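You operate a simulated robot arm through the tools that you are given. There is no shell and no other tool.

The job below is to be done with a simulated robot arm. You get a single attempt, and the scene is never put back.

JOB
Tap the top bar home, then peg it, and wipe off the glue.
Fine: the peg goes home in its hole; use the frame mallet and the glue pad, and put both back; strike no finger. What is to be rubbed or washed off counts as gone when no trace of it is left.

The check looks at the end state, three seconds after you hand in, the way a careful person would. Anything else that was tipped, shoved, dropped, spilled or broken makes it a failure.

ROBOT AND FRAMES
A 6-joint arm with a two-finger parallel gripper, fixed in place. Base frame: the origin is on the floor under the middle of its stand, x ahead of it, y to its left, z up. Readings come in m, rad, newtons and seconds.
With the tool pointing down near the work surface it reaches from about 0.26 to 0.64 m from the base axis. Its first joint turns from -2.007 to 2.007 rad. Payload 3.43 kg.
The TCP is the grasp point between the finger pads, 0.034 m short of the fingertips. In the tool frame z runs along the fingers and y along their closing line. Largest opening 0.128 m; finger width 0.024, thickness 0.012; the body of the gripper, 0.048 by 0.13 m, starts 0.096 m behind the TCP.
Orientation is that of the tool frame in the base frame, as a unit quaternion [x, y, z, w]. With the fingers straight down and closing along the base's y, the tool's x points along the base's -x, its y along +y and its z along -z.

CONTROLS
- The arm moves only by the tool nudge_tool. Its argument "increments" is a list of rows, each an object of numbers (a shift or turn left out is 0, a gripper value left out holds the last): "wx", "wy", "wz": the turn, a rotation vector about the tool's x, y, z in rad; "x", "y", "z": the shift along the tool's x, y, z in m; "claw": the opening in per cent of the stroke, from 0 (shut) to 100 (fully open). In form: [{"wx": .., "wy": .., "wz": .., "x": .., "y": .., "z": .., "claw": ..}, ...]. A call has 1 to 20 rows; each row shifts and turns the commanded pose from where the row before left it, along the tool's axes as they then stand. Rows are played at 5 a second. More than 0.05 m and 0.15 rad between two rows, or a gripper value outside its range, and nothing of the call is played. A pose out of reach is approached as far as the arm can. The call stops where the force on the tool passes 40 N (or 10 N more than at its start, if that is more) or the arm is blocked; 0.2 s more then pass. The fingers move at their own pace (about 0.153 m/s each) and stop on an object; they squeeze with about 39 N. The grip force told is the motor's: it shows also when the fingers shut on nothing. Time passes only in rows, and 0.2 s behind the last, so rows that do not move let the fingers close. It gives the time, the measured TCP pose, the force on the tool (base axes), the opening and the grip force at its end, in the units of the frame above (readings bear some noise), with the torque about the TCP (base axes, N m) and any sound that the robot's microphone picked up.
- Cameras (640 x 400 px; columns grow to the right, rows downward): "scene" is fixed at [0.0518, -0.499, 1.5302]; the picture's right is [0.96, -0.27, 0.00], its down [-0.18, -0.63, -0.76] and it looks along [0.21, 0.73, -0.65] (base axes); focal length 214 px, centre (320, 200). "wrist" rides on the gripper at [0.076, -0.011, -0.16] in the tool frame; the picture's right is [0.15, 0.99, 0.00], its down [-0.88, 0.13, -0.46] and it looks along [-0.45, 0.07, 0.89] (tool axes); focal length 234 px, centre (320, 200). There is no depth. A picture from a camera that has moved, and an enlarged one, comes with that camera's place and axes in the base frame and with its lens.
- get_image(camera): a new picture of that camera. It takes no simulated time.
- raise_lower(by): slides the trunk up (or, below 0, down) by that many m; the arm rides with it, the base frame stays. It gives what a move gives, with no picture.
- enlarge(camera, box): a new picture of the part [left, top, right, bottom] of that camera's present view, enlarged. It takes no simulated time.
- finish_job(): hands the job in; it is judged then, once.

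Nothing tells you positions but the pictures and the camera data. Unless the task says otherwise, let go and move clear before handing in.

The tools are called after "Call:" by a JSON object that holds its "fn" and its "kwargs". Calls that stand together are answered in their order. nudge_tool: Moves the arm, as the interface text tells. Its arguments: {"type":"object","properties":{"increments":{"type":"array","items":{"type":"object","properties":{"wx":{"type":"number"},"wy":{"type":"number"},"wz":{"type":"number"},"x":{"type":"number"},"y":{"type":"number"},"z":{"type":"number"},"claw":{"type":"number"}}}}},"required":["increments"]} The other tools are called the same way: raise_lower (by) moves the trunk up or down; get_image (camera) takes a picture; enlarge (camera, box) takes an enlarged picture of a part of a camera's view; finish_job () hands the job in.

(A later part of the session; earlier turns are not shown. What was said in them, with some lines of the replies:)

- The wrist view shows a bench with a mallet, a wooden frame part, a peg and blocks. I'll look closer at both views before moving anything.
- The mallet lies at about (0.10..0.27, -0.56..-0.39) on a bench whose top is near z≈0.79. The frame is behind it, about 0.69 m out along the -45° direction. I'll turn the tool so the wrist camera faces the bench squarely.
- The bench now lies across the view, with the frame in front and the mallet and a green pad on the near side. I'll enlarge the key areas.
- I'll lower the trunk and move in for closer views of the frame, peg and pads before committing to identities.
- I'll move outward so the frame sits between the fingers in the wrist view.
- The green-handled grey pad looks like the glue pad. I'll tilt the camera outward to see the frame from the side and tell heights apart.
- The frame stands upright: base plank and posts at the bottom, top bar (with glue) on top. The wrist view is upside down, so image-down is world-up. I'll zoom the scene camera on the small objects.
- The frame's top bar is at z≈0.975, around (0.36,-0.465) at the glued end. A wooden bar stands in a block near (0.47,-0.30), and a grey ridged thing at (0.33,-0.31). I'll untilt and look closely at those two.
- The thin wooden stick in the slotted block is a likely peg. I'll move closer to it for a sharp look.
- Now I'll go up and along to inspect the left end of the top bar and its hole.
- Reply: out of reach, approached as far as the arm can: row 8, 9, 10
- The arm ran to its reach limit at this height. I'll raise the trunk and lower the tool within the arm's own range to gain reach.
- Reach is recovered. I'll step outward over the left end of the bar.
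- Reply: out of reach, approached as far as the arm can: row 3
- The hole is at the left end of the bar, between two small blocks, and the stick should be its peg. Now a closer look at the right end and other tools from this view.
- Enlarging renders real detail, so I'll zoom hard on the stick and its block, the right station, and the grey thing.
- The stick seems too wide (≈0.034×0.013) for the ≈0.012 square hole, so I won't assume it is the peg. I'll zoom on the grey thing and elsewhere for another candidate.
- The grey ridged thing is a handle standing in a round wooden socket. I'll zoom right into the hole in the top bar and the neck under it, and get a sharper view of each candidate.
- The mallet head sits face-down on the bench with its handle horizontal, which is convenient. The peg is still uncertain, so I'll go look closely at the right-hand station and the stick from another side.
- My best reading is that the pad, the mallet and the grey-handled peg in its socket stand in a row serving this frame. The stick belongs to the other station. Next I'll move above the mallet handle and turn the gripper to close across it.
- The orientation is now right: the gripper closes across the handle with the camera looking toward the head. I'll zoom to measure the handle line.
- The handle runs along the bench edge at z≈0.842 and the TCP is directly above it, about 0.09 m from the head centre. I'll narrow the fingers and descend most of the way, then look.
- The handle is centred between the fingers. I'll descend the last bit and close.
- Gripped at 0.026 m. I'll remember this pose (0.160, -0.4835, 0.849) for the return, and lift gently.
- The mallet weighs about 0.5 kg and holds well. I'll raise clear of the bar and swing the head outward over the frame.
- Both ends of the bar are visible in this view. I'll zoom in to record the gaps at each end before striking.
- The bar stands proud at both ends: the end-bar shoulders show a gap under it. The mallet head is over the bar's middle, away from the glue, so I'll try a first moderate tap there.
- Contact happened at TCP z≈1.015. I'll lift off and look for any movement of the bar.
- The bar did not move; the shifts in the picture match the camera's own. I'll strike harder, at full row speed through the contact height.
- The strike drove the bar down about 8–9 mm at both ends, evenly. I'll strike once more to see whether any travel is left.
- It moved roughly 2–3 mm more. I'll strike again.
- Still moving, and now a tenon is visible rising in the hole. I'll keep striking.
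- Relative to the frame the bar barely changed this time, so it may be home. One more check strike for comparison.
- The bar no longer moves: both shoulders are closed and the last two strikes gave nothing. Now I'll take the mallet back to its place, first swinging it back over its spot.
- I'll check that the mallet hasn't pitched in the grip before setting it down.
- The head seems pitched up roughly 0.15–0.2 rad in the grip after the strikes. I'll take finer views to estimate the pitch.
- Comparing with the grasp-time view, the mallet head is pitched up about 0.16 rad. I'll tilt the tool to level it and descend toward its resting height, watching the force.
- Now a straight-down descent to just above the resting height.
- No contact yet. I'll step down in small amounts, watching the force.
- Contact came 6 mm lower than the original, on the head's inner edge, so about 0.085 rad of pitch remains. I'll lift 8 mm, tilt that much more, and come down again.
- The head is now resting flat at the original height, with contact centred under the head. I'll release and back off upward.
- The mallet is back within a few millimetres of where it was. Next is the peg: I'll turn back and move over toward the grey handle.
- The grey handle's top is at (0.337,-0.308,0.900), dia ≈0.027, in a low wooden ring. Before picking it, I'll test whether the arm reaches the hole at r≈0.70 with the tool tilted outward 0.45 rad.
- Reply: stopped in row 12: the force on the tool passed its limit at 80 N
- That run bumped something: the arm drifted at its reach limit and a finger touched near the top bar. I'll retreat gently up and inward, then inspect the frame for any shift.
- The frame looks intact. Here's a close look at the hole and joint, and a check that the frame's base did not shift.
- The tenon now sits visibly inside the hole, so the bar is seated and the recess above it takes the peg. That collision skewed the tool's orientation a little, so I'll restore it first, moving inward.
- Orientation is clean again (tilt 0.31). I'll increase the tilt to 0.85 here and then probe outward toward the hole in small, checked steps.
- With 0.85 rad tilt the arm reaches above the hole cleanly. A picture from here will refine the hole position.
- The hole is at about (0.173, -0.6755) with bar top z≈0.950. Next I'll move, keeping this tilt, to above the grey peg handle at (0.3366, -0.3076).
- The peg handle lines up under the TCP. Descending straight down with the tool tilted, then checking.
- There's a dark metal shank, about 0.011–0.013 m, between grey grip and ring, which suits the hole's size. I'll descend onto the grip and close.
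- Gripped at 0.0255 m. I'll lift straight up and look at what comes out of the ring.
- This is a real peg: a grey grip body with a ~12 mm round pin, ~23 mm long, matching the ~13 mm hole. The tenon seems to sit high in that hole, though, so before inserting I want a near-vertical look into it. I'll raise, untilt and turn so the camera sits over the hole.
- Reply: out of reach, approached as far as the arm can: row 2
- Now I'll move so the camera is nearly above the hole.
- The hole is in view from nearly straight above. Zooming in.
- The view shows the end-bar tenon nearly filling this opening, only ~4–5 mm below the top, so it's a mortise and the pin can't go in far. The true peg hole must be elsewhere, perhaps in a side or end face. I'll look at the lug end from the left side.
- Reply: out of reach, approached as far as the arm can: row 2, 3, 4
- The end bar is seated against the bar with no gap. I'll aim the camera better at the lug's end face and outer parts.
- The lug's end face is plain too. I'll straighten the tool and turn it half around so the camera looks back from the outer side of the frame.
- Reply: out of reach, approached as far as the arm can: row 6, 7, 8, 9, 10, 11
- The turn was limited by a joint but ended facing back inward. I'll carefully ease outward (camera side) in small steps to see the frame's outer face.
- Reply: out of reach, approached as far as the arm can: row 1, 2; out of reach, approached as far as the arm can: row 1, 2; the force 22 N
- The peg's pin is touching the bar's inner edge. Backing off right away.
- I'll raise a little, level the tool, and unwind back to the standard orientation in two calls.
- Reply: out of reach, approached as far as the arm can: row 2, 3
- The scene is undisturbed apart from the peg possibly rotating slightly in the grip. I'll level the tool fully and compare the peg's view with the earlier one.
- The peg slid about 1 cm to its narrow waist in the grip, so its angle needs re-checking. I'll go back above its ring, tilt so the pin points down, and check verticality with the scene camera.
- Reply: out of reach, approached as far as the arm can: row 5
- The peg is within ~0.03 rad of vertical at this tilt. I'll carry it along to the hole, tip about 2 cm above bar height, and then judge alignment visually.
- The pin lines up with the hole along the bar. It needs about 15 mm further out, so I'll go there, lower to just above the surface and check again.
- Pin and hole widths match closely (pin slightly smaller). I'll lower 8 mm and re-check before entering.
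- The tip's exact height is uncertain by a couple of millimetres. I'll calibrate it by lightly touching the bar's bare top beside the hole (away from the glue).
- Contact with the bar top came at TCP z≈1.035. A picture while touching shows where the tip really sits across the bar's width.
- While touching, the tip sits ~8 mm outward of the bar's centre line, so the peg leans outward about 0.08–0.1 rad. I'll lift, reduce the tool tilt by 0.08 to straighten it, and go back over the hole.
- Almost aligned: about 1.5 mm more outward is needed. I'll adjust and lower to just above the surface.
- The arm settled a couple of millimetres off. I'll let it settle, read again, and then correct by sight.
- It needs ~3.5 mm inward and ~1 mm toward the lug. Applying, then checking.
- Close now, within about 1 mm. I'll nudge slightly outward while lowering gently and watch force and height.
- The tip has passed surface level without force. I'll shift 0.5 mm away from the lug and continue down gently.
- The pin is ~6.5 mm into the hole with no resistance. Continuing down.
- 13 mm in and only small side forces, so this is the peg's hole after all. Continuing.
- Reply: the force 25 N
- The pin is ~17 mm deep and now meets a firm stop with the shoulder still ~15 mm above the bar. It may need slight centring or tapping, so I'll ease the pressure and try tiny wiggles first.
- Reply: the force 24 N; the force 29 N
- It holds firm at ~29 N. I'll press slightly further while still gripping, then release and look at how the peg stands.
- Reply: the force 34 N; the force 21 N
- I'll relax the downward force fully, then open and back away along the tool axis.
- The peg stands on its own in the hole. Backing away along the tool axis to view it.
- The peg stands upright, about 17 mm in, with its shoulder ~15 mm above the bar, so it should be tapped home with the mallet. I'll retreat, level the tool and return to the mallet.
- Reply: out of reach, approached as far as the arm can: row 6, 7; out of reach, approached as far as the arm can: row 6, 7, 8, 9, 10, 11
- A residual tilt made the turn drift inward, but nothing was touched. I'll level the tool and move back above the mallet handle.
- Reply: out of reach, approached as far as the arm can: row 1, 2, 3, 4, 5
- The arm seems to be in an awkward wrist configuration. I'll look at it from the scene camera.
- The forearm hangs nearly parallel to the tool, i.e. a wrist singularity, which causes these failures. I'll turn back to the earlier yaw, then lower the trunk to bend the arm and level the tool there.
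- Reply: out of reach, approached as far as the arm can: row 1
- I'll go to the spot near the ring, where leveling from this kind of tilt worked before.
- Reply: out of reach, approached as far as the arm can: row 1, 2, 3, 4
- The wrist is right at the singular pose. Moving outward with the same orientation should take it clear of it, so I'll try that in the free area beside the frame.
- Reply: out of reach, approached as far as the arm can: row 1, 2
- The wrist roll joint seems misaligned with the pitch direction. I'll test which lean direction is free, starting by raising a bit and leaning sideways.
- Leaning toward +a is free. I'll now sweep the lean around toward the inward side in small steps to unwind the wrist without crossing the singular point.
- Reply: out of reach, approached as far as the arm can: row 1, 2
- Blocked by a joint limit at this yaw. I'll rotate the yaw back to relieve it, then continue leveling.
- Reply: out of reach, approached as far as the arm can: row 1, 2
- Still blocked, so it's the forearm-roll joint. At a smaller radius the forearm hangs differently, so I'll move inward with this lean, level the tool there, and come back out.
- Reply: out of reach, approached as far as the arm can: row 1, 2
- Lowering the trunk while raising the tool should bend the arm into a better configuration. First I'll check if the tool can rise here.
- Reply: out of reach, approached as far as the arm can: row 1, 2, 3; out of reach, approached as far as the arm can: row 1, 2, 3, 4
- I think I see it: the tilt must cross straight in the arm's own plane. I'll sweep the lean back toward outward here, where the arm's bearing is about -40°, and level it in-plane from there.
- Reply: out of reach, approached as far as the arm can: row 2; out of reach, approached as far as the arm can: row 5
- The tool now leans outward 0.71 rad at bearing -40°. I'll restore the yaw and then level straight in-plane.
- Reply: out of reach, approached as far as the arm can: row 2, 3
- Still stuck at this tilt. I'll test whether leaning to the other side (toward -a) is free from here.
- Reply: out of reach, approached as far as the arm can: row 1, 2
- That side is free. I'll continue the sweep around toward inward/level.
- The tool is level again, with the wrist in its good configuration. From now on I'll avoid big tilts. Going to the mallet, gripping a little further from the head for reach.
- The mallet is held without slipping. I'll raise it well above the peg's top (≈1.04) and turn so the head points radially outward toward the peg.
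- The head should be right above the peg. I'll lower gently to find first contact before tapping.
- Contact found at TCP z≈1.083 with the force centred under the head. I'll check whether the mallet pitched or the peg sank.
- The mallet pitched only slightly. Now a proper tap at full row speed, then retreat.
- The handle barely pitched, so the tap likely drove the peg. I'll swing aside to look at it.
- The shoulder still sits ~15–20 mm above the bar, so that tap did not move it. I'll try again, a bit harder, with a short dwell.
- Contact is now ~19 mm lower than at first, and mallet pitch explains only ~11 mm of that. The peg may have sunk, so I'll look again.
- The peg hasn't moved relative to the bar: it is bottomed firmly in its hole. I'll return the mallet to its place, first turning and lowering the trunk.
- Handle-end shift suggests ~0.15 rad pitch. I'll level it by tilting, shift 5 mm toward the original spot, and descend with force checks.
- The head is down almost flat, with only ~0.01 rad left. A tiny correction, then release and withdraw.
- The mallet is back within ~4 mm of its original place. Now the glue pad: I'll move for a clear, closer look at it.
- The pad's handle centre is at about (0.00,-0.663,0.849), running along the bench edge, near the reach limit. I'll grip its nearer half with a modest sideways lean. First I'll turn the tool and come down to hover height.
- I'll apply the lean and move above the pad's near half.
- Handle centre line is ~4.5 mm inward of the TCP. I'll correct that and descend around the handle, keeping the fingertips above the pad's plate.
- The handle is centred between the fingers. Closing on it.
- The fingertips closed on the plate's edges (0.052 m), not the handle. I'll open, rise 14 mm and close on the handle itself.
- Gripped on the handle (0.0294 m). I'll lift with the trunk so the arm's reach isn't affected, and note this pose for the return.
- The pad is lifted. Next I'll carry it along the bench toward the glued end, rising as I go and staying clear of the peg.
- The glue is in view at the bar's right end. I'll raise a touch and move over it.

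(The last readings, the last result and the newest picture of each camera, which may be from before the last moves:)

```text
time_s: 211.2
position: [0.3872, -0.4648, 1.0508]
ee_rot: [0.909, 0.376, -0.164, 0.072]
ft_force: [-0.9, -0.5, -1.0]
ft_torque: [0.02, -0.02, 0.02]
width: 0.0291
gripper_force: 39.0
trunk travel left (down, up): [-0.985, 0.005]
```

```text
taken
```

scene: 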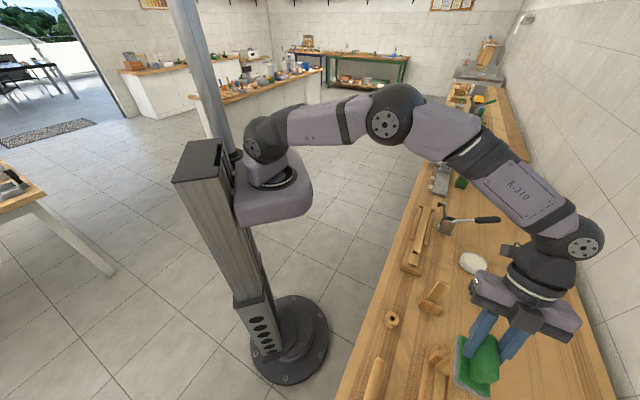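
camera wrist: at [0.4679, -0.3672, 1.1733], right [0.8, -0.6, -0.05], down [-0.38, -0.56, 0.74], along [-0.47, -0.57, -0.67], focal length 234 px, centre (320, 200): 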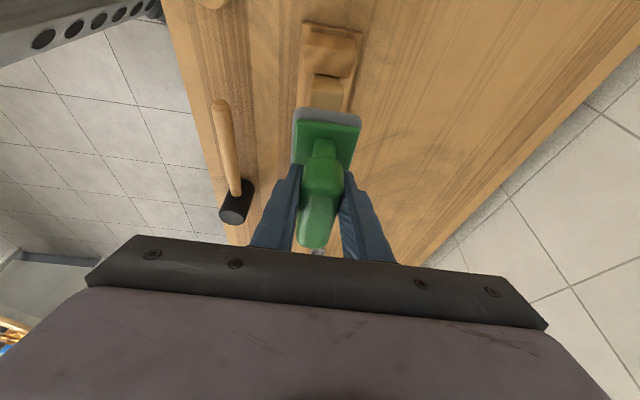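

The pad is centred over the glue. Lowering onto the bar with force checks.

Call:
{"fn": "nudge_tool", "kwargs": {"increments": [{"z": 0.0094, "x": 0.0034}, {"z": 0.0075, "x": 0.0027}, {}]}}

Call:
{"fn": "nudge_tool", "kwargs": {"increments": [{"z": 0.0028, "x": 0.001}, {}]}}

Call:
{"fn": "nudge_tool", "kwargs": {"increments": [{"z": 0.0028, "x": 0.001}, {}]}}

Call:
{"fn": "nudge_tool", "kwargs": {"increments": [{"z": 0.0019, "x": 0.0007}, {}]}}

```text
time_s: 212.0
position: [0.3855, -0.4659, 1.0329]
ee_rot: [0.909, 0.376, -0.163, 0.072]
ft_force: [0.7, 0.1, -0.7]
ft_torque: [-0.04, -0.02, -0.02]
width: 0.0293
gripper_force: 39.4
trunk travel left (down, up): [-0.985, 0.005]
```

```text
time_s: 212.6
position: [0.3856, -0.4652, 1.0298]
ee_rot: [0.909, 0.376, -0.164, 0.072]
ft_force: [0.3, 0.2, -1.2]
ft_torque: [0.03, 0.0, -0.03]
width: 0.0293
gripper_force: 39.8
trunk travel left (down, up): [-0.985, 0.005]
```

```text
time_s: 213.2
position: [0.3854, -0.4642, 1.0276]
ee_rot: [0.909, 0.376, -0.165, 0.071]
ft_force: [-0.2, 0.1, -1.3]
ft_torque: [-0.01, -0.01, 0.0]
width: 0.029
gripper_force: 38.8
trunk travel left (down, up): [-0.985, 0.005]
```

```text
time_s: 213.8
position: [0.3858, -0.4649, 1.0267]
ee_rot: [0.91, 0.375, -0.164, 0.07]
ft_force: [-0.6, 1.2, -0.6]
ft_torque: [0.01, -0.02, 0.01]
width: 0.0291
gripper_force: 39.2
trunk travel left (down, up): [-0.985, 0.005]
```

Call:
{"fn": "nudge_tool", "kwargs": {"increments": [{"z": 0.0019, "x": 0.0007}, {}]}}

Call:
{"fn": "nudge_tool", "kwargs": {"increments": [{"z": 0.0014, "x": 0.0005}, {}]}}

Call:
{"fn": "nudge_tool", "kwargs": {"increments": [{"z": 0.0014, "x": 0.0005}, {}]}}

```text
time_s: 214.4
position: [0.3852, -0.4653, 1.024]
ee_rot: [0.909, 0.377, -0.164, 0.072]
ft_force: [-0.8, -0.2, 1.4]
ft_torque: [0.01, 0.04, 0.01]
width: 0.0292
gripper_force: 38.8
trunk travel left (down, up): [-0.985, 0.005]
```

```text
time_s: 215.0
position: [0.3862, -0.4651, 1.024]
ee_rot: [0.909, 0.377, -0.163, 0.072]
ft_force: [-0.1, 1.2, 10.1]
ft_torque: [0.27, 0.16, -0.03]
width: 0.0292
gripper_force: 39.1
trunk travel left (down, up): [-0.985, 0.005]
```

```text
time_s: 215.6
position: [0.3855, -0.4656, 1.0239]
ee_rot: [0.909, 0.376, -0.163, 0.073]
ft_force: [-0.1, 0.6, 18.2]
ft_torque: [0.24, 0.29, -0.03]
width: 0.0296
gripper_force: 38.9
trunk travel left (down, up): [-0.985, 0.005]
```

Firm contact at ~18 N, but the torque says it bears on the bar's inner edge. I'll roll the pad slightly so that its outer side comes down too.

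Call:
{"fn": "nudge_tool", "kwargs": {"increments": [{"z": -0.0014, "x": -0.0005}, {"wx": 0.0282, "wz": -0.0103}, {}]}}

```text
time_s: 216.4
position: [0.3865, -0.466, 1.0232]
ee_rot: [0.908, 0.379, -0.168, 0.059]
ft_force: [4.3, -6.6, 16.7]
ft_torque: [-0.58, -0.36, 0.08]
width: 0.029
gripper_force: 39.1
trunk travel left (down, up): [-0.985, 0.005]
```

Contact is now centred. Rubbing back and forth along the bar over the glue.

Call:
{"fn": "nudge_tool", "kwargs": {"increments": [{"x": 0.0187, "z": -0.007}, {"x": 0.0094, "z": -0.0035}, {"x": -0.0187, "z": 0.007}, {"x": -0.0187, "z": 0.007}, {"x": -0.0187, "z": 0.007}, {"x": 0.0187, "z": -0.007}, {"x": 0.0187, "z": -0.007}, {"x": 0.0187, "z": -0.007}, {"x": -0.0187, "z": 0.007}, {"x": -0.0187, "z": 0.007}, {"x": -0.0187, "z": 0.007}, {"x": 0.0187, "z": -0.007}, {"x": 0.0094, "z": -0.0035}, {}]}}

Call:
{"fn": "get_image", "kwargs": {"camera": "wrist"}}

```text
time_s: 219.4
position: [0.3837, -0.466, 1.0232]
ee_rot: [0.908, 0.379, -0.17, 0.06]
ft_force: [-6.8, -4.4, 23.1]
ft_torque: [-0.38, -0.05, -0.13]
width: 0.0293
gripper_force: 38.9
trunk travel left (down, up): [-0.985, 0.005]
```

```text
taken
camera wrist: at [0.468, -0.3698, 1.1456], right [0.8, -0.6, -0.07], down [-0.37, -0.57, 0.73], along [-0.48, -0.56, -0.68], focal length 234 px, centre (320, 200)
```

wrist: 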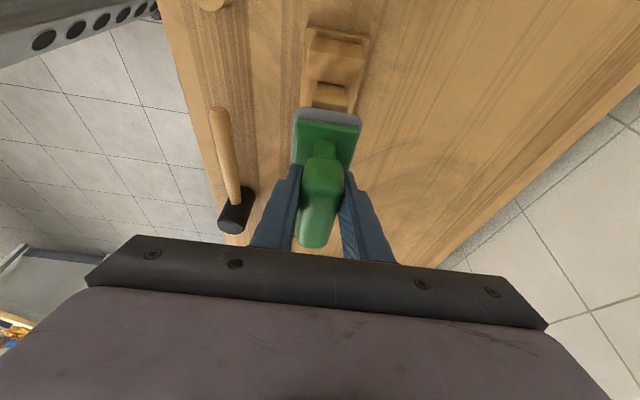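

Lifting off and moving inward to inspect the glue.

Call:
{"fn": "nudge_tool", "kwargs": {"increments": [{"z": -0.0234, "x": -0.0087}, {"y": -0.04}, {"y": -0.04}, {"y": -0.04}]}}

Call:
{"fn": "get_image", "kwargs": {"camera": "wrist"}}

Call:
{"fn": "enlarge", "kwargs": {"camera": "wrist", "box": [390, 20, 540, 170]}}

Call:
{"fn": "enlarge", "kwargs": {"camera": "scene", "box": [400, 330, 500, 400]}}

```text
time_s: 220.4
position: [0.3001, -0.3771, 1.0493]
ee_rot: [0.908, 0.379, -0.168, 0.058]
ft_force: [-0.5, 0.0, -1.0]
ft_torque: [-0.03, -0.02, 0.03]
width: 0.0293
gripper_force: 39.4
trunk travel left (down, up): [-0.985, 0.005]
```

```text
taken
camera wrist: at [0.3837, -0.2822, 1.1716], right [0.8, -0.6, -0.07], down [-0.37, -0.57, 0.73], along [-0.48, -0.56, -0.68], focal length 234 px, centre (320, 200)
```

wrist: 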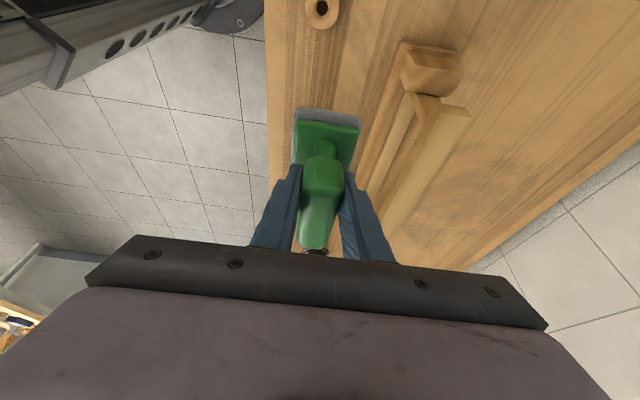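

```text
2.67 times, centred on (465, 95) of wrist
camera zoom: at [0.3837, -0.2822, 1.1716], right [0.8, -0.6, -0.07], down [-0.37, -0.57, 0.73], along [-0.48, -0.56, -0.68], focal length 624 px, centre (-67, 480)
```

zoom: 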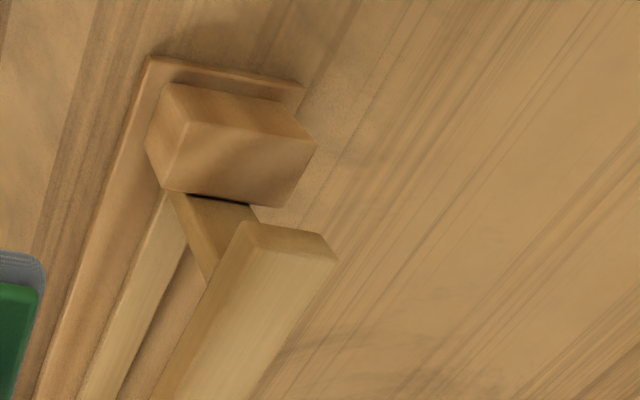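

```text
5.71 times, centred on (450, 365) of scene
camera zoom: at [0.0518, -0.499, 1.5302], right [0.96, -0.27, 0.0], down [-0.18, -0.63, -0.76], along [0.21, 0.73, -0.65], focal length 1226 px, centre (-423, -743)
```

zoom: 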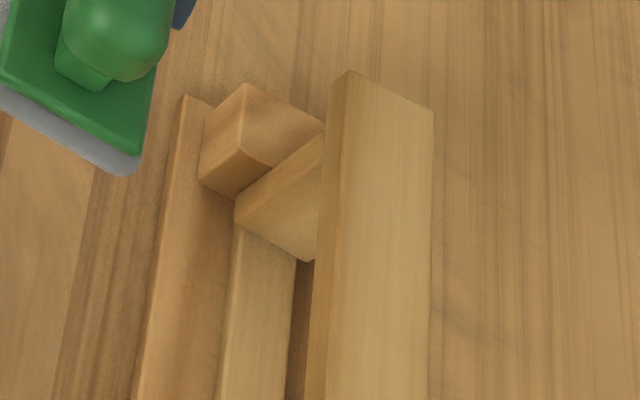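

The glue is completely gone. Now I'll return the pad along the same route to its place.

Call:
{"fn": "nudge_tool", "kwargs": {"increments": [{"wx": -0.0282, "wz": 0.0103}, {"y": -0.0124}, {"x": -0.0423, "z": 0.0154}, {"x": -0.0423, "z": 0.0154}, {"x": -0.0423, "z": 0.0154}, {"x": -0.0423, "z": 0.0154}, {}]}}

Call:
{"fn": "nudge_tool", "kwargs": {"increments": [{"x": -0.0288, "z": 0.0233}, {"x": -0.0288, "z": 0.0233}, {"x": -0.0288, "z": 0.0233}, {"x": -0.0288, "z": 0.0233}, {"x": -0.0288, "z": 0.0233}, {"x": -0.0288, "z": 0.0233}, {}]}}

Call:
{"fn": "get_image", "kwargs": {"camera": "wrist"}}

```text
time_s: 222.0
position: [0.1656, -0.499, 1.0513]
ee_rot: [0.909, 0.376, -0.164, 0.071]
ft_force: [0.2, 0.6, -0.8]
ft_torque: [0.01, 0.01, -0.01]
width: 0.0291
gripper_force: 38.5
trunk travel left (down, up): [-0.985, 0.005]
```

```text
time_s: 223.6
position: [0.0184, -0.6488, 0.9821]
ee_rot: [0.909, 0.377, -0.163, 0.071]
ft_force: [-0.1, -0.3, 0.0]
ft_torque: [-0.03, -0.03, 0.03]
width: 0.0293
gripper_force: 39.3
trunk travel left (down, up): [-0.985, 0.005]
```

```text
taken
camera wrist: at [0.0985, -0.5495, 1.104], right [0.8, -0.6, -0.05], down [-0.38, -0.56, 0.74], along [-0.47, -0.57, -0.67], focal length 234 px, centre (320, 200)
```

wrist: 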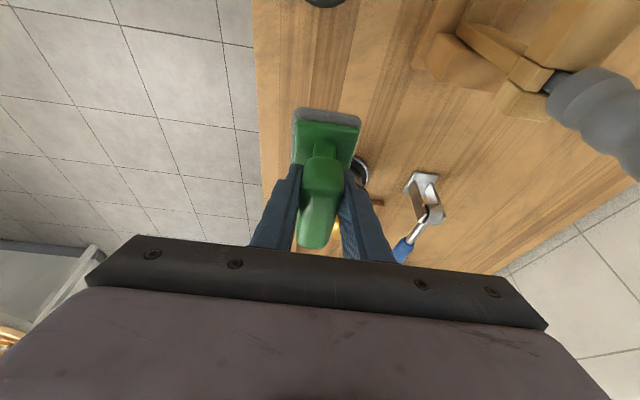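

Call:
{"fn": "nudge_tool", "kwargs": {"increments": [{"y": -0.005}, {}]}}

Call:
{"fn": "raise_lower", "kwargs": {"by": -0.1}}

Call:
{"fn": "get_image", "kwargs": {"camera": "wrist"}}

```text
time_s: 224.2
position: [0.0131, -0.6463, 0.9799]
ee_rot: [0.909, 0.377, -0.164, 0.071]
ft_force: [0.2, -0.1, -0.3]
ft_torque: [-0.03, 0.01, 0.03]
width: 0.0291
gripper_force: 38.7
trunk travel left (down, up): [-0.985, 0.005]
```

```text
time_s: 225.5
position: [0.0131, -0.6448, 0.8804]
ee_rot: [0.909, 0.376, -0.165, 0.071]
ft_force: [0.4, 0.2, -0.9]
ft_torque: [0.01, 0.03, -0.03]
width: 0.0291
gripper_force: 38.8
trunk travel left (down, up): [-0.885, 0.105]
```

```text
taken
camera wrist: at [0.0949, -0.5469, 1.0033], right [0.8, -0.6, -0.04], down [-0.38, -0.56, 0.74], along [-0.47, -0.57, -0.67], focal length 234 px, centre (320, 200)
```

wrist: 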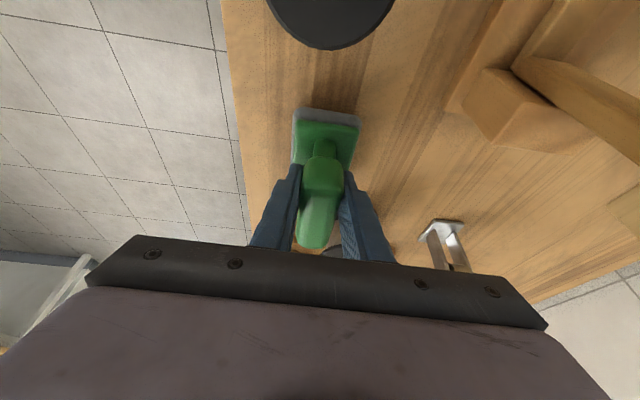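

Call:
{"fn": "nudge_tool", "kwargs": {"increments": [{"z": 0.0047, "x": 0.0017}, {}]}}

Call:
{"fn": "nudge_tool", "kwargs": {"increments": [{"z": 0.0019, "x": 0.0007}, {}]}}

Call:
{"fn": "nudge_tool", "kwargs": {"increments": [{"z": 0.0019, "x": 0.0007}, {}]}}

Call:
{"fn": "nudge_tool", "kwargs": {"increments": [{"z": 0.0014, "x": 0.0005}, {}]}}

```text
time_s: 226.1
position: [0.0129, -0.6459, 0.8761]
ee_rot: [0.909, 0.375, -0.165, 0.071]
ft_force: [0.5, -0.5, -1.3]
ft_torque: [0.0, -0.03, 0.0]
width: 0.0293
gripper_force: 38.9
trunk travel left (down, up): [-0.885, 0.105]
```

```text
time_s: 226.7
position: [0.013, -0.6453, 0.874]
ee_rot: [0.909, 0.376, -0.164, 0.072]
ft_force: [0.4, -0.3, -1.1]
ft_torque: [0.01, 0.02, -0.02]
width: 0.0293
gripper_force: 38.7
trunk travel left (down, up): [-0.885, 0.105]
```

```text
time_s: 227.3
position: [0.014, -0.6436, 0.8716]
ee_rot: [0.909, 0.376, -0.164, 0.071]
ft_force: [0.0, -0.1, -0.6]
ft_torque: [0.0, 0.0, 0.02]
width: 0.0293
gripper_force: 38.9
trunk travel left (down, up): [-0.885, 0.105]
```

```text
time_s: 227.9
position: [0.014, -0.6449, 0.8721]
ee_rot: [0.909, 0.376, -0.164, 0.071]
ft_force: [-1.1, 0.8, 3.4]
ft_torque: [0.2, 0.02, 0.06]
width: 0.0296
gripper_force: 38.9
trunk travel left (down, up): [-0.885, 0.105]
```

The pad touches the bench at its original height. Releasing and backing off.

Call:
{"fn": "nudge_tool", "kwargs": {"increments": [{"claw": 30}, {"claw": 55}, {}, {}]}}

Call:
{"fn": "nudge_tool", "kwargs": {"increments": [{"z": -0.0188, "x": -0.0069}, {"z": -0.0282, "x": -0.0103}, {"z": -0.0282, "x": -0.0103}]}}

Call:
{"fn": "get_image", "kwargs": {"camera": "wrist"}}

```text
time_s: 228.9
position: [0.0144, -0.6442, 0.8708]
ee_rot: [0.909, 0.377, -0.164, 0.072]
ft_force: [-0.4, -0.8, 0.9]
ft_torque: [0.03, -0.03, -0.03]
width: 0.0704
gripper_force: 0.0
trunk travel left (down, up): [-0.885, 0.105]
```

```text
time_s: 229.7
position: [0.0134, -0.6431, 0.9514]
ee_rot: [0.909, 0.376, -0.163, 0.071]
ft_force: [0.1, 0.1, -0.5]
ft_torque: [-0.04, 0.01, 0.02]
width: 0.0703
gripper_force: 0.1
trunk travel left (down, up): [-0.885, 0.105]
```

```text
taken
camera wrist: at [0.0941, -0.5445, 1.0731], right [0.8, -0.6, -0.04], down [-0.38, -0.56, 0.74], along [-0.47, -0.57, -0.67], focal length 234 px, centre (320, 200)
```

wrist: 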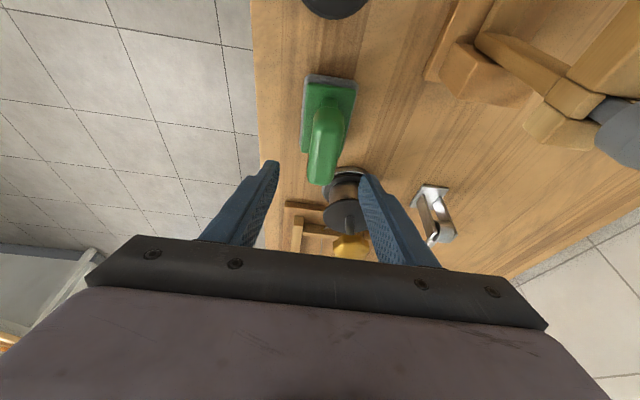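

The pad is back in place within a few millimetres. I'll move clear, level the tool, and take a careful look at the peg and the whole bar.

Call:
{"fn": "nudge_tool", "kwargs": {"increments": [{"x": 0.0226, "z": -0.0402}, {"x": 0.0226, "z": -0.0402}, {"x": 0.0226, "z": -0.0302}, {"wy": 0.1167}, {"wy": 0.1167}, {"wy": 0.1167}, {"x": 0.03}, {}]}}

Call:
{"fn": "get_image", "kwargs": {"camera": "wrist"}}

```text
time_s: 231.5
position: [0.1058, -0.551, 1.0298]
ee_rot: [0.924, 0.383, -0.002, 0.005]
ft_force: [-0.1, -0.4, 0.0]
ft_torque: [0.01, 0.02, 0.01]
width: 0.0704
gripper_force: 0.1
trunk travel left (down, up): [-0.885, 0.105]
```

```text
taken
camera wrist: at [0.1522, -0.4889, 1.1887], right [0.8, -0.6, 0.01], down [-0.53, -0.71, 0.46], along [-0.27, -0.37, -0.89], focal length 234 px, centre (320, 200)
```

wrist: 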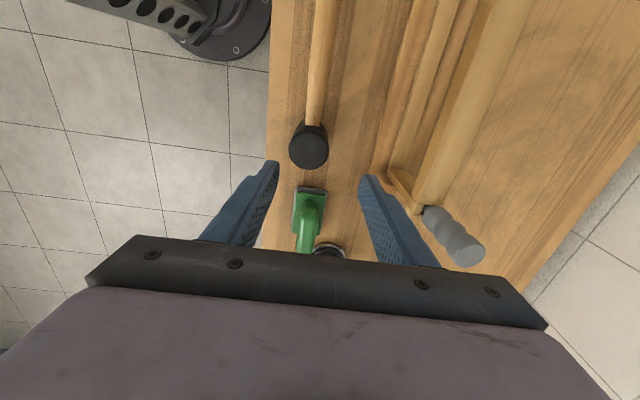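

Call:
{"fn": "enlarge", "kwargs": {"camera": "wrist", "box": [390, 160, 500, 280]}}

Call:
{"fn": "enlarge", "kwargs": {"camera": "wrist", "box": [410, 190, 450, 225]}}

Call:
{"fn": "enlarge", "kwargs": {"camera": "wrist", "box": [400, 0, 560, 200]}}

```text
3.33 times, centred on (445, 220) of wrist
camera zoom: at [0.1522, -0.4889, 1.1887], right [0.8, -0.6, 0.01], down [-0.53, -0.71, 0.46], along [-0.27, -0.37, -0.89], focal length 781 px, centre (-97, 133)
```

zoom: 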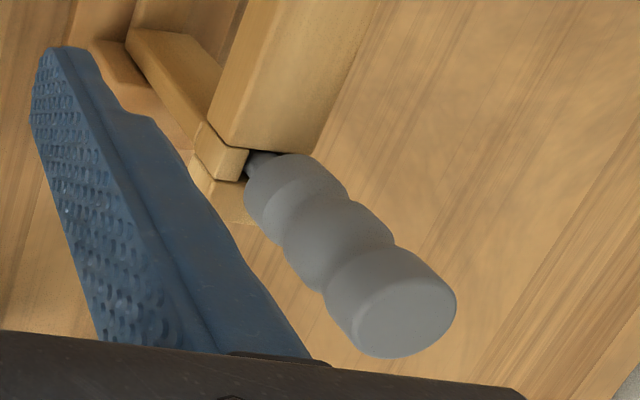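

```text
11.43 times, centred on (430, 208) of wrist
camera zoom: at [0.1522, -0.4889, 1.1887], right [0.8, -0.6, 0.01], down [-0.53, -0.71, 0.46], along [-0.27, -0.37, -0.89], focal length 2676 px, centre (-937, 114)
```

zoom: 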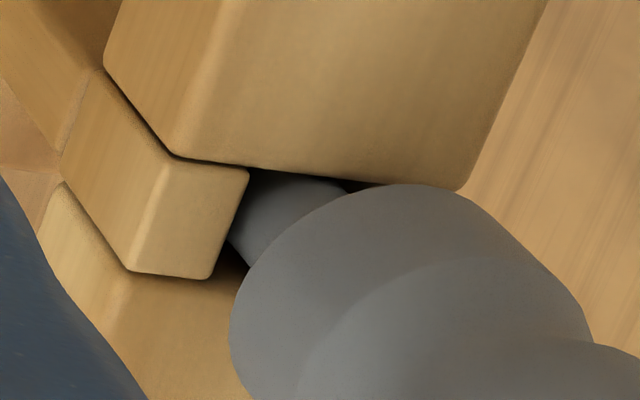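

```text
2.00 times, centred on (480, 100) of wrist
camera zoom: at [0.1522, -0.4889, 1.1887], right [0.8, -0.6, 0.01], down [-0.53, -0.71, 0.46], along [-0.27, -0.37, -0.89], focal length 468 px, centre (0, 400)
```

zoom: 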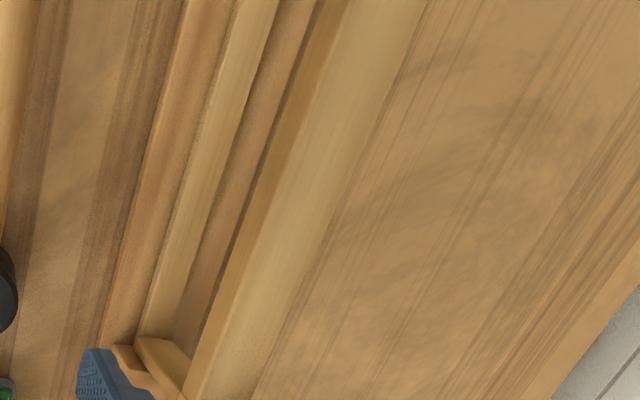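

The peg stands firmly bottomed in the hole. I'll go back to the same viewpoint I used after the last bar strike, to confirm the bar is still fully seated at both ends.

Call:
{"fn": "nudge_tool", "kwargs": {"increments": [{"z": -0.03}, {"wz": -0.1428}, {"wz": -0.1428}, {"wz": -0.1428}, {"wz": -0.1428}, {"wz": -0.1428}, {"wz": -0.1428}, {"wz": -0.1428}, {"wz": -0.1428}, {"wz": -0.1428}, {"wz": -0.1428}, {"wz": -0.1428}, {"y": 0.04}, {"y": 0.04}, {"y": 0.035, "x": -0.015}, {"x": -0.025}]}}

Call:
{"fn": "raise_lower", "kwargs": {"by": 0.04}}

Call:
{"fn": "get_image", "kwargs": {"camera": "wrist"}}

```text
time_s: 234.9
position: [0.2158, -0.4974, 1.0598]
ee_rot: [0.383, 0.924, -0.004, 0.001]
ft_force: [-0.2, -0.7, 0.2]
ft_torque: [0.0, -0.01, 0.0]
width: 0.0706
gripper_force: 0.1
trunk travel left (down, up): [-0.885, 0.105]
```

```text
time_s: 235.7
position: [0.217, -0.498, 1.1007]
ee_rot: [0.383, 0.924, -0.005, 0.001]
ft_force: [-0.3, -0.6, 0.2]
ft_torque: [-0.01, -0.02, -0.02]
width: 0.0705
gripper_force: 0.0
trunk travel left (down, up): [-0.925, 0.065]
```

```text
taken
camera wrist: at [0.1551, -0.4503, 1.2578], right [0.6, 0.8, -0.01], down [0.72, -0.53, 0.46], along [0.36, -0.28, -0.89], focal length 234 px, centre (320, 200)
```

wrist: 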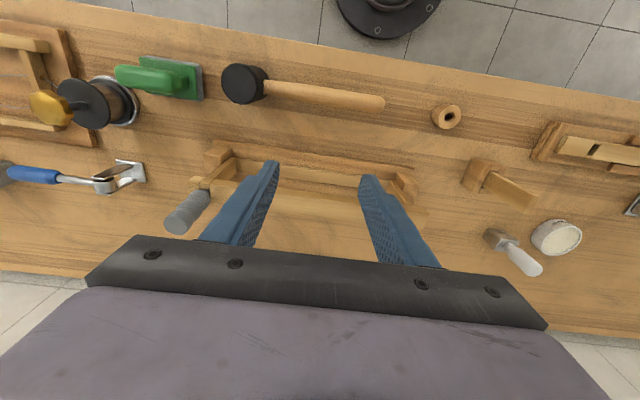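

Call:
{"fn": "enlarge", "kwargs": {"camera": "wrist", "box": [170, 140, 270, 220]}}

Call:
{"fn": "enlarge", "kwargs": {"camera": "wrist", "box": [360, 160, 450, 250]}}

Call:
{"fn": "enlarge", "kwargs": {"camera": "wrist", "box": [100, 50, 400, 130]}}

Call:
{"fn": "enlarge", "kwargs": {"camera": "wrist", "box": [180, 160, 220, 200]}}

```text
5.00 times, centred on (220, 180) of wrist
camera zoom: at [0.1551, -0.4503, 1.2578], right [0.6, 0.8, -0.01], down [0.72, -0.53, 0.46], along [0.36, -0.28, -0.89], focal length 1171 px, centre (820, 300)
```

zoom: 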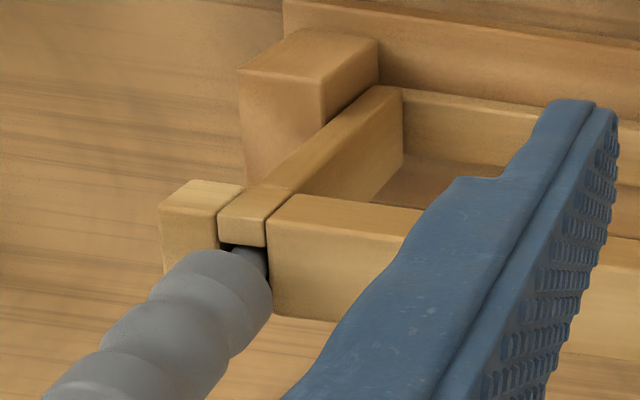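

```text
4.44 times, centred on (405, 205) of wrist
camera zoom: at [0.1551, -0.4503, 1.2578], right [0.6, 0.8, -0.01], down [0.72, -0.53, 0.46], along [0.36, -0.28, -0.89], focal length 1041 px, centre (-58, 178)
```

zoom: 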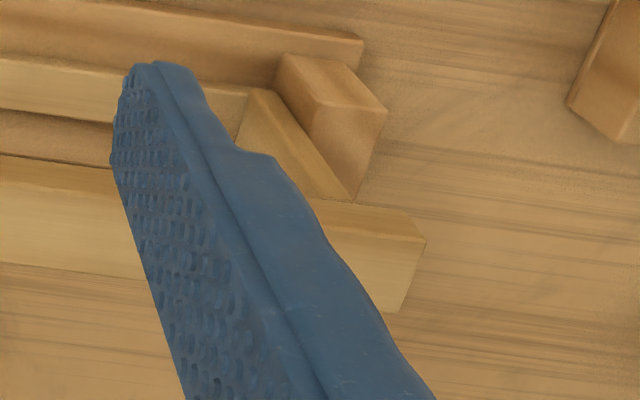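

```text
2.13 times, centred on (250, 90) of wrist
camera zoom: at [0.1551, -0.4503, 1.2578], right [0.6, 0.8, -0.01], down [0.72, -0.53, 0.46], along [0.36, -0.28, -0.89], focal length 500 px, centre (469, 435)
```

zoom: 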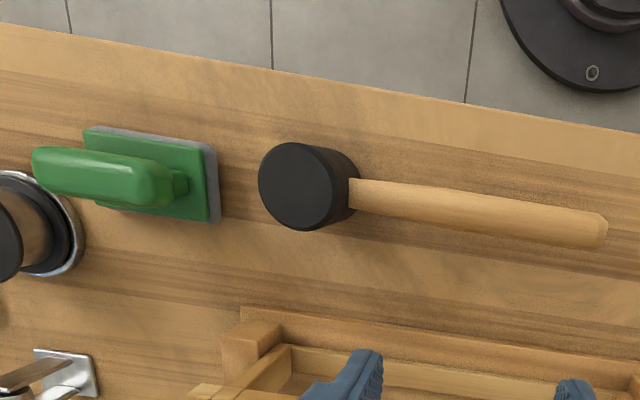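

```text
10.00 times, centred on (200, 180) of wrist
camera zoom: at [0.1551, -0.4503, 1.2578], right [0.6, 0.8, -0.01], down [0.72, -0.53, 0.46], along [0.36, -0.28, -0.89], focal length 2342 px, centre (1520, 400)
```

zoom: 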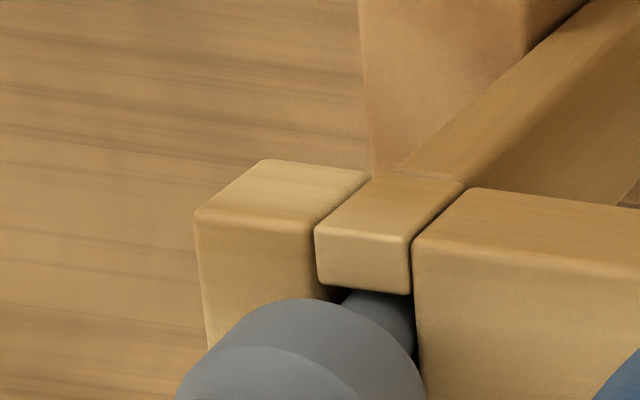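

The bar is seated exactly as before, and tools are in place. One more close check on the peg's height to be sure it is bottomed the same as when I inserted it.

Call:
{"fn": "enlarge", "kwargs": {"camera": "wrist", "box": [155, 170, 225, 245]}}

```text
5.33 times, centred on (190, 208) of wrist
camera zoom: at [0.1551, -0.4503, 1.2578], right [0.6, 0.8, -0.01], down [0.72, -0.53, 0.46], along [0.36, -0.28, -0.89], focal length 1249 px, centre (1013, 160)
```

zoom: 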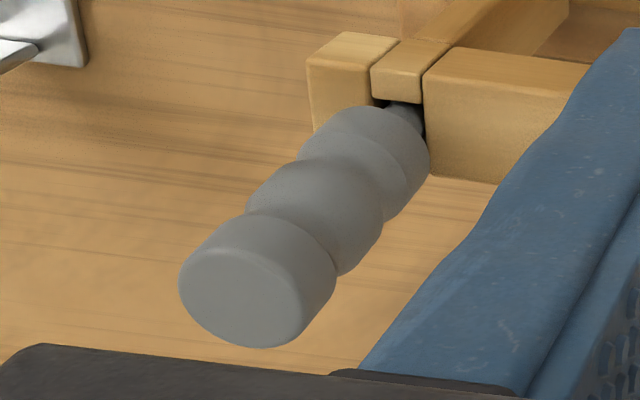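

Everything checks: bar seated, peg bottomed and upright, glue gone, mallet and pad back. I'll retreat clear of the bench and take a last look at the scene.

Call:
{"fn": "nudge_tool", "kwargs": {"increments": [{"x": 0.03}, {"x": 0.03}, {"x": 0.03}, {"x": 0.03}, {"x": 0.02}, {}]}}

Call:
{"fn": "get_image", "kwargs": {"camera": "wrist"}}

Call:
{"fn": "get_image", "kwargs": {"camera": "scene"}}

Call:
{"fn": "enlarge", "kwargs": {"camera": "wrist", "box": [200, 170, 400, 260]}}

```text
time_s: 237.1
position: [0.1175, -0.3998, 1.0989]
ee_rot: [0.382, 0.924, -0.005, 0.002]
ft_force: [0.5, -0.3, -0.5]
ft_torque: [-0.01, 0.02, 0.01]
width: 0.0704
gripper_force: 0.0
trunk travel left (down, up): [-0.925, 0.065]
```

```text
taken
camera wrist: at [0.0561, -0.3516, 1.2567], right [0.6, 0.8, -0.01], down [0.72, -0.53, 0.46], along [0.36, -0.28, -0.89], focal length 234 px, centre (320, 200)
```

wrist: 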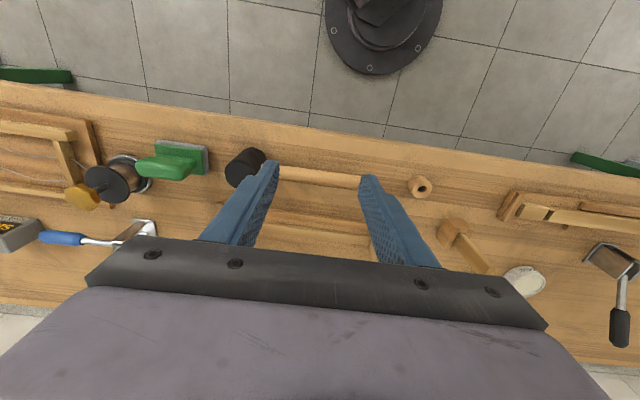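

```text
taken
```

scene: 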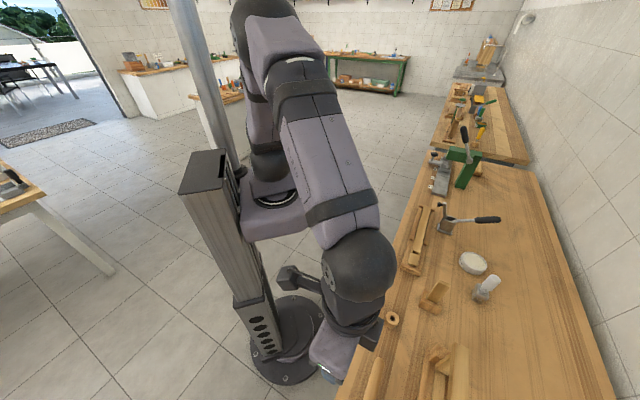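

```text
3.20 times, centred on (300, 215) of wrist
camera zoom: at [0.0561, -0.3516, 1.2567], right [0.6, 0.8, -0.01], down [0.72, -0.53, 0.46], along [0.36, -0.28, -0.89], focal length 749 px, centre (384, 152)
```

zoom: 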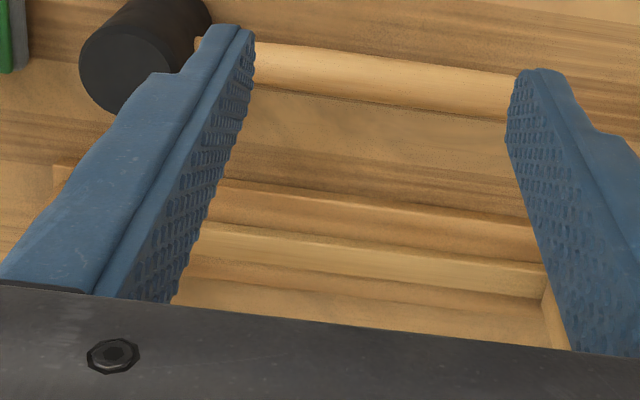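

I've tapped the top bar home, set the peg, wiped off the glue and put both tools back. Handing in now. The arm is clear with the gripper open.

- **Bar:** it stopped moving after the third effective strike and both ends are closed up.
- **Peg:** it stands upright in the bar's only hole, bottomed at about 17 mm, the bar's full thickness. Its grip shoulder is still about 15 mm above the bar. Two mallet taps did not move it further, so I take that as home.
- **Glue:** no trace shows on the bar top in either camera.
- **Tools:** the mallet and the pad are within about 5 mm of where they started.

I had two unplanned touches. A finger met the bar with enough force to stop a move (80 N limit), and the peg's pin later pushed its inner edge at about 20 N. Pictures afterwards show the bar still fully seated, the frame where it was, and nothing else moved.

Call:
{"fn": "finish_job", "kwargs": {}}

```text
The job is handed in.
```

The job is handed in, and I don't have the check's result yet. The top bar is tapped home, the peg is in its hole, the glue is wiped off, and both tools are back.

- **Top bar:** it stopped moving under the mallet, and both end joints show no gap.
- **Peg:** it stands upright in the only hole I found in the bar, about 17 mm deep, which is the bar's full thickness. About 15 mm of the pin still shows above the bar. Two mallet taps did not move it further, so I took that as home. This is the point I'm least sure of.
- **Glue:** no trace shows on the bar top in either camera. I could not see the bar's outer face.
- **Tools:** the mallet and the glue pad are each within about 5 mm of where they started.

There were two unplanned touches. One move was stopped at its 80 N limit when a gripper finger apparently met the bar. Later the peg's pin pushed against the bar's inner edge with about 20 N. In later pictures the bar was still seated and I saw nothing else displaced.
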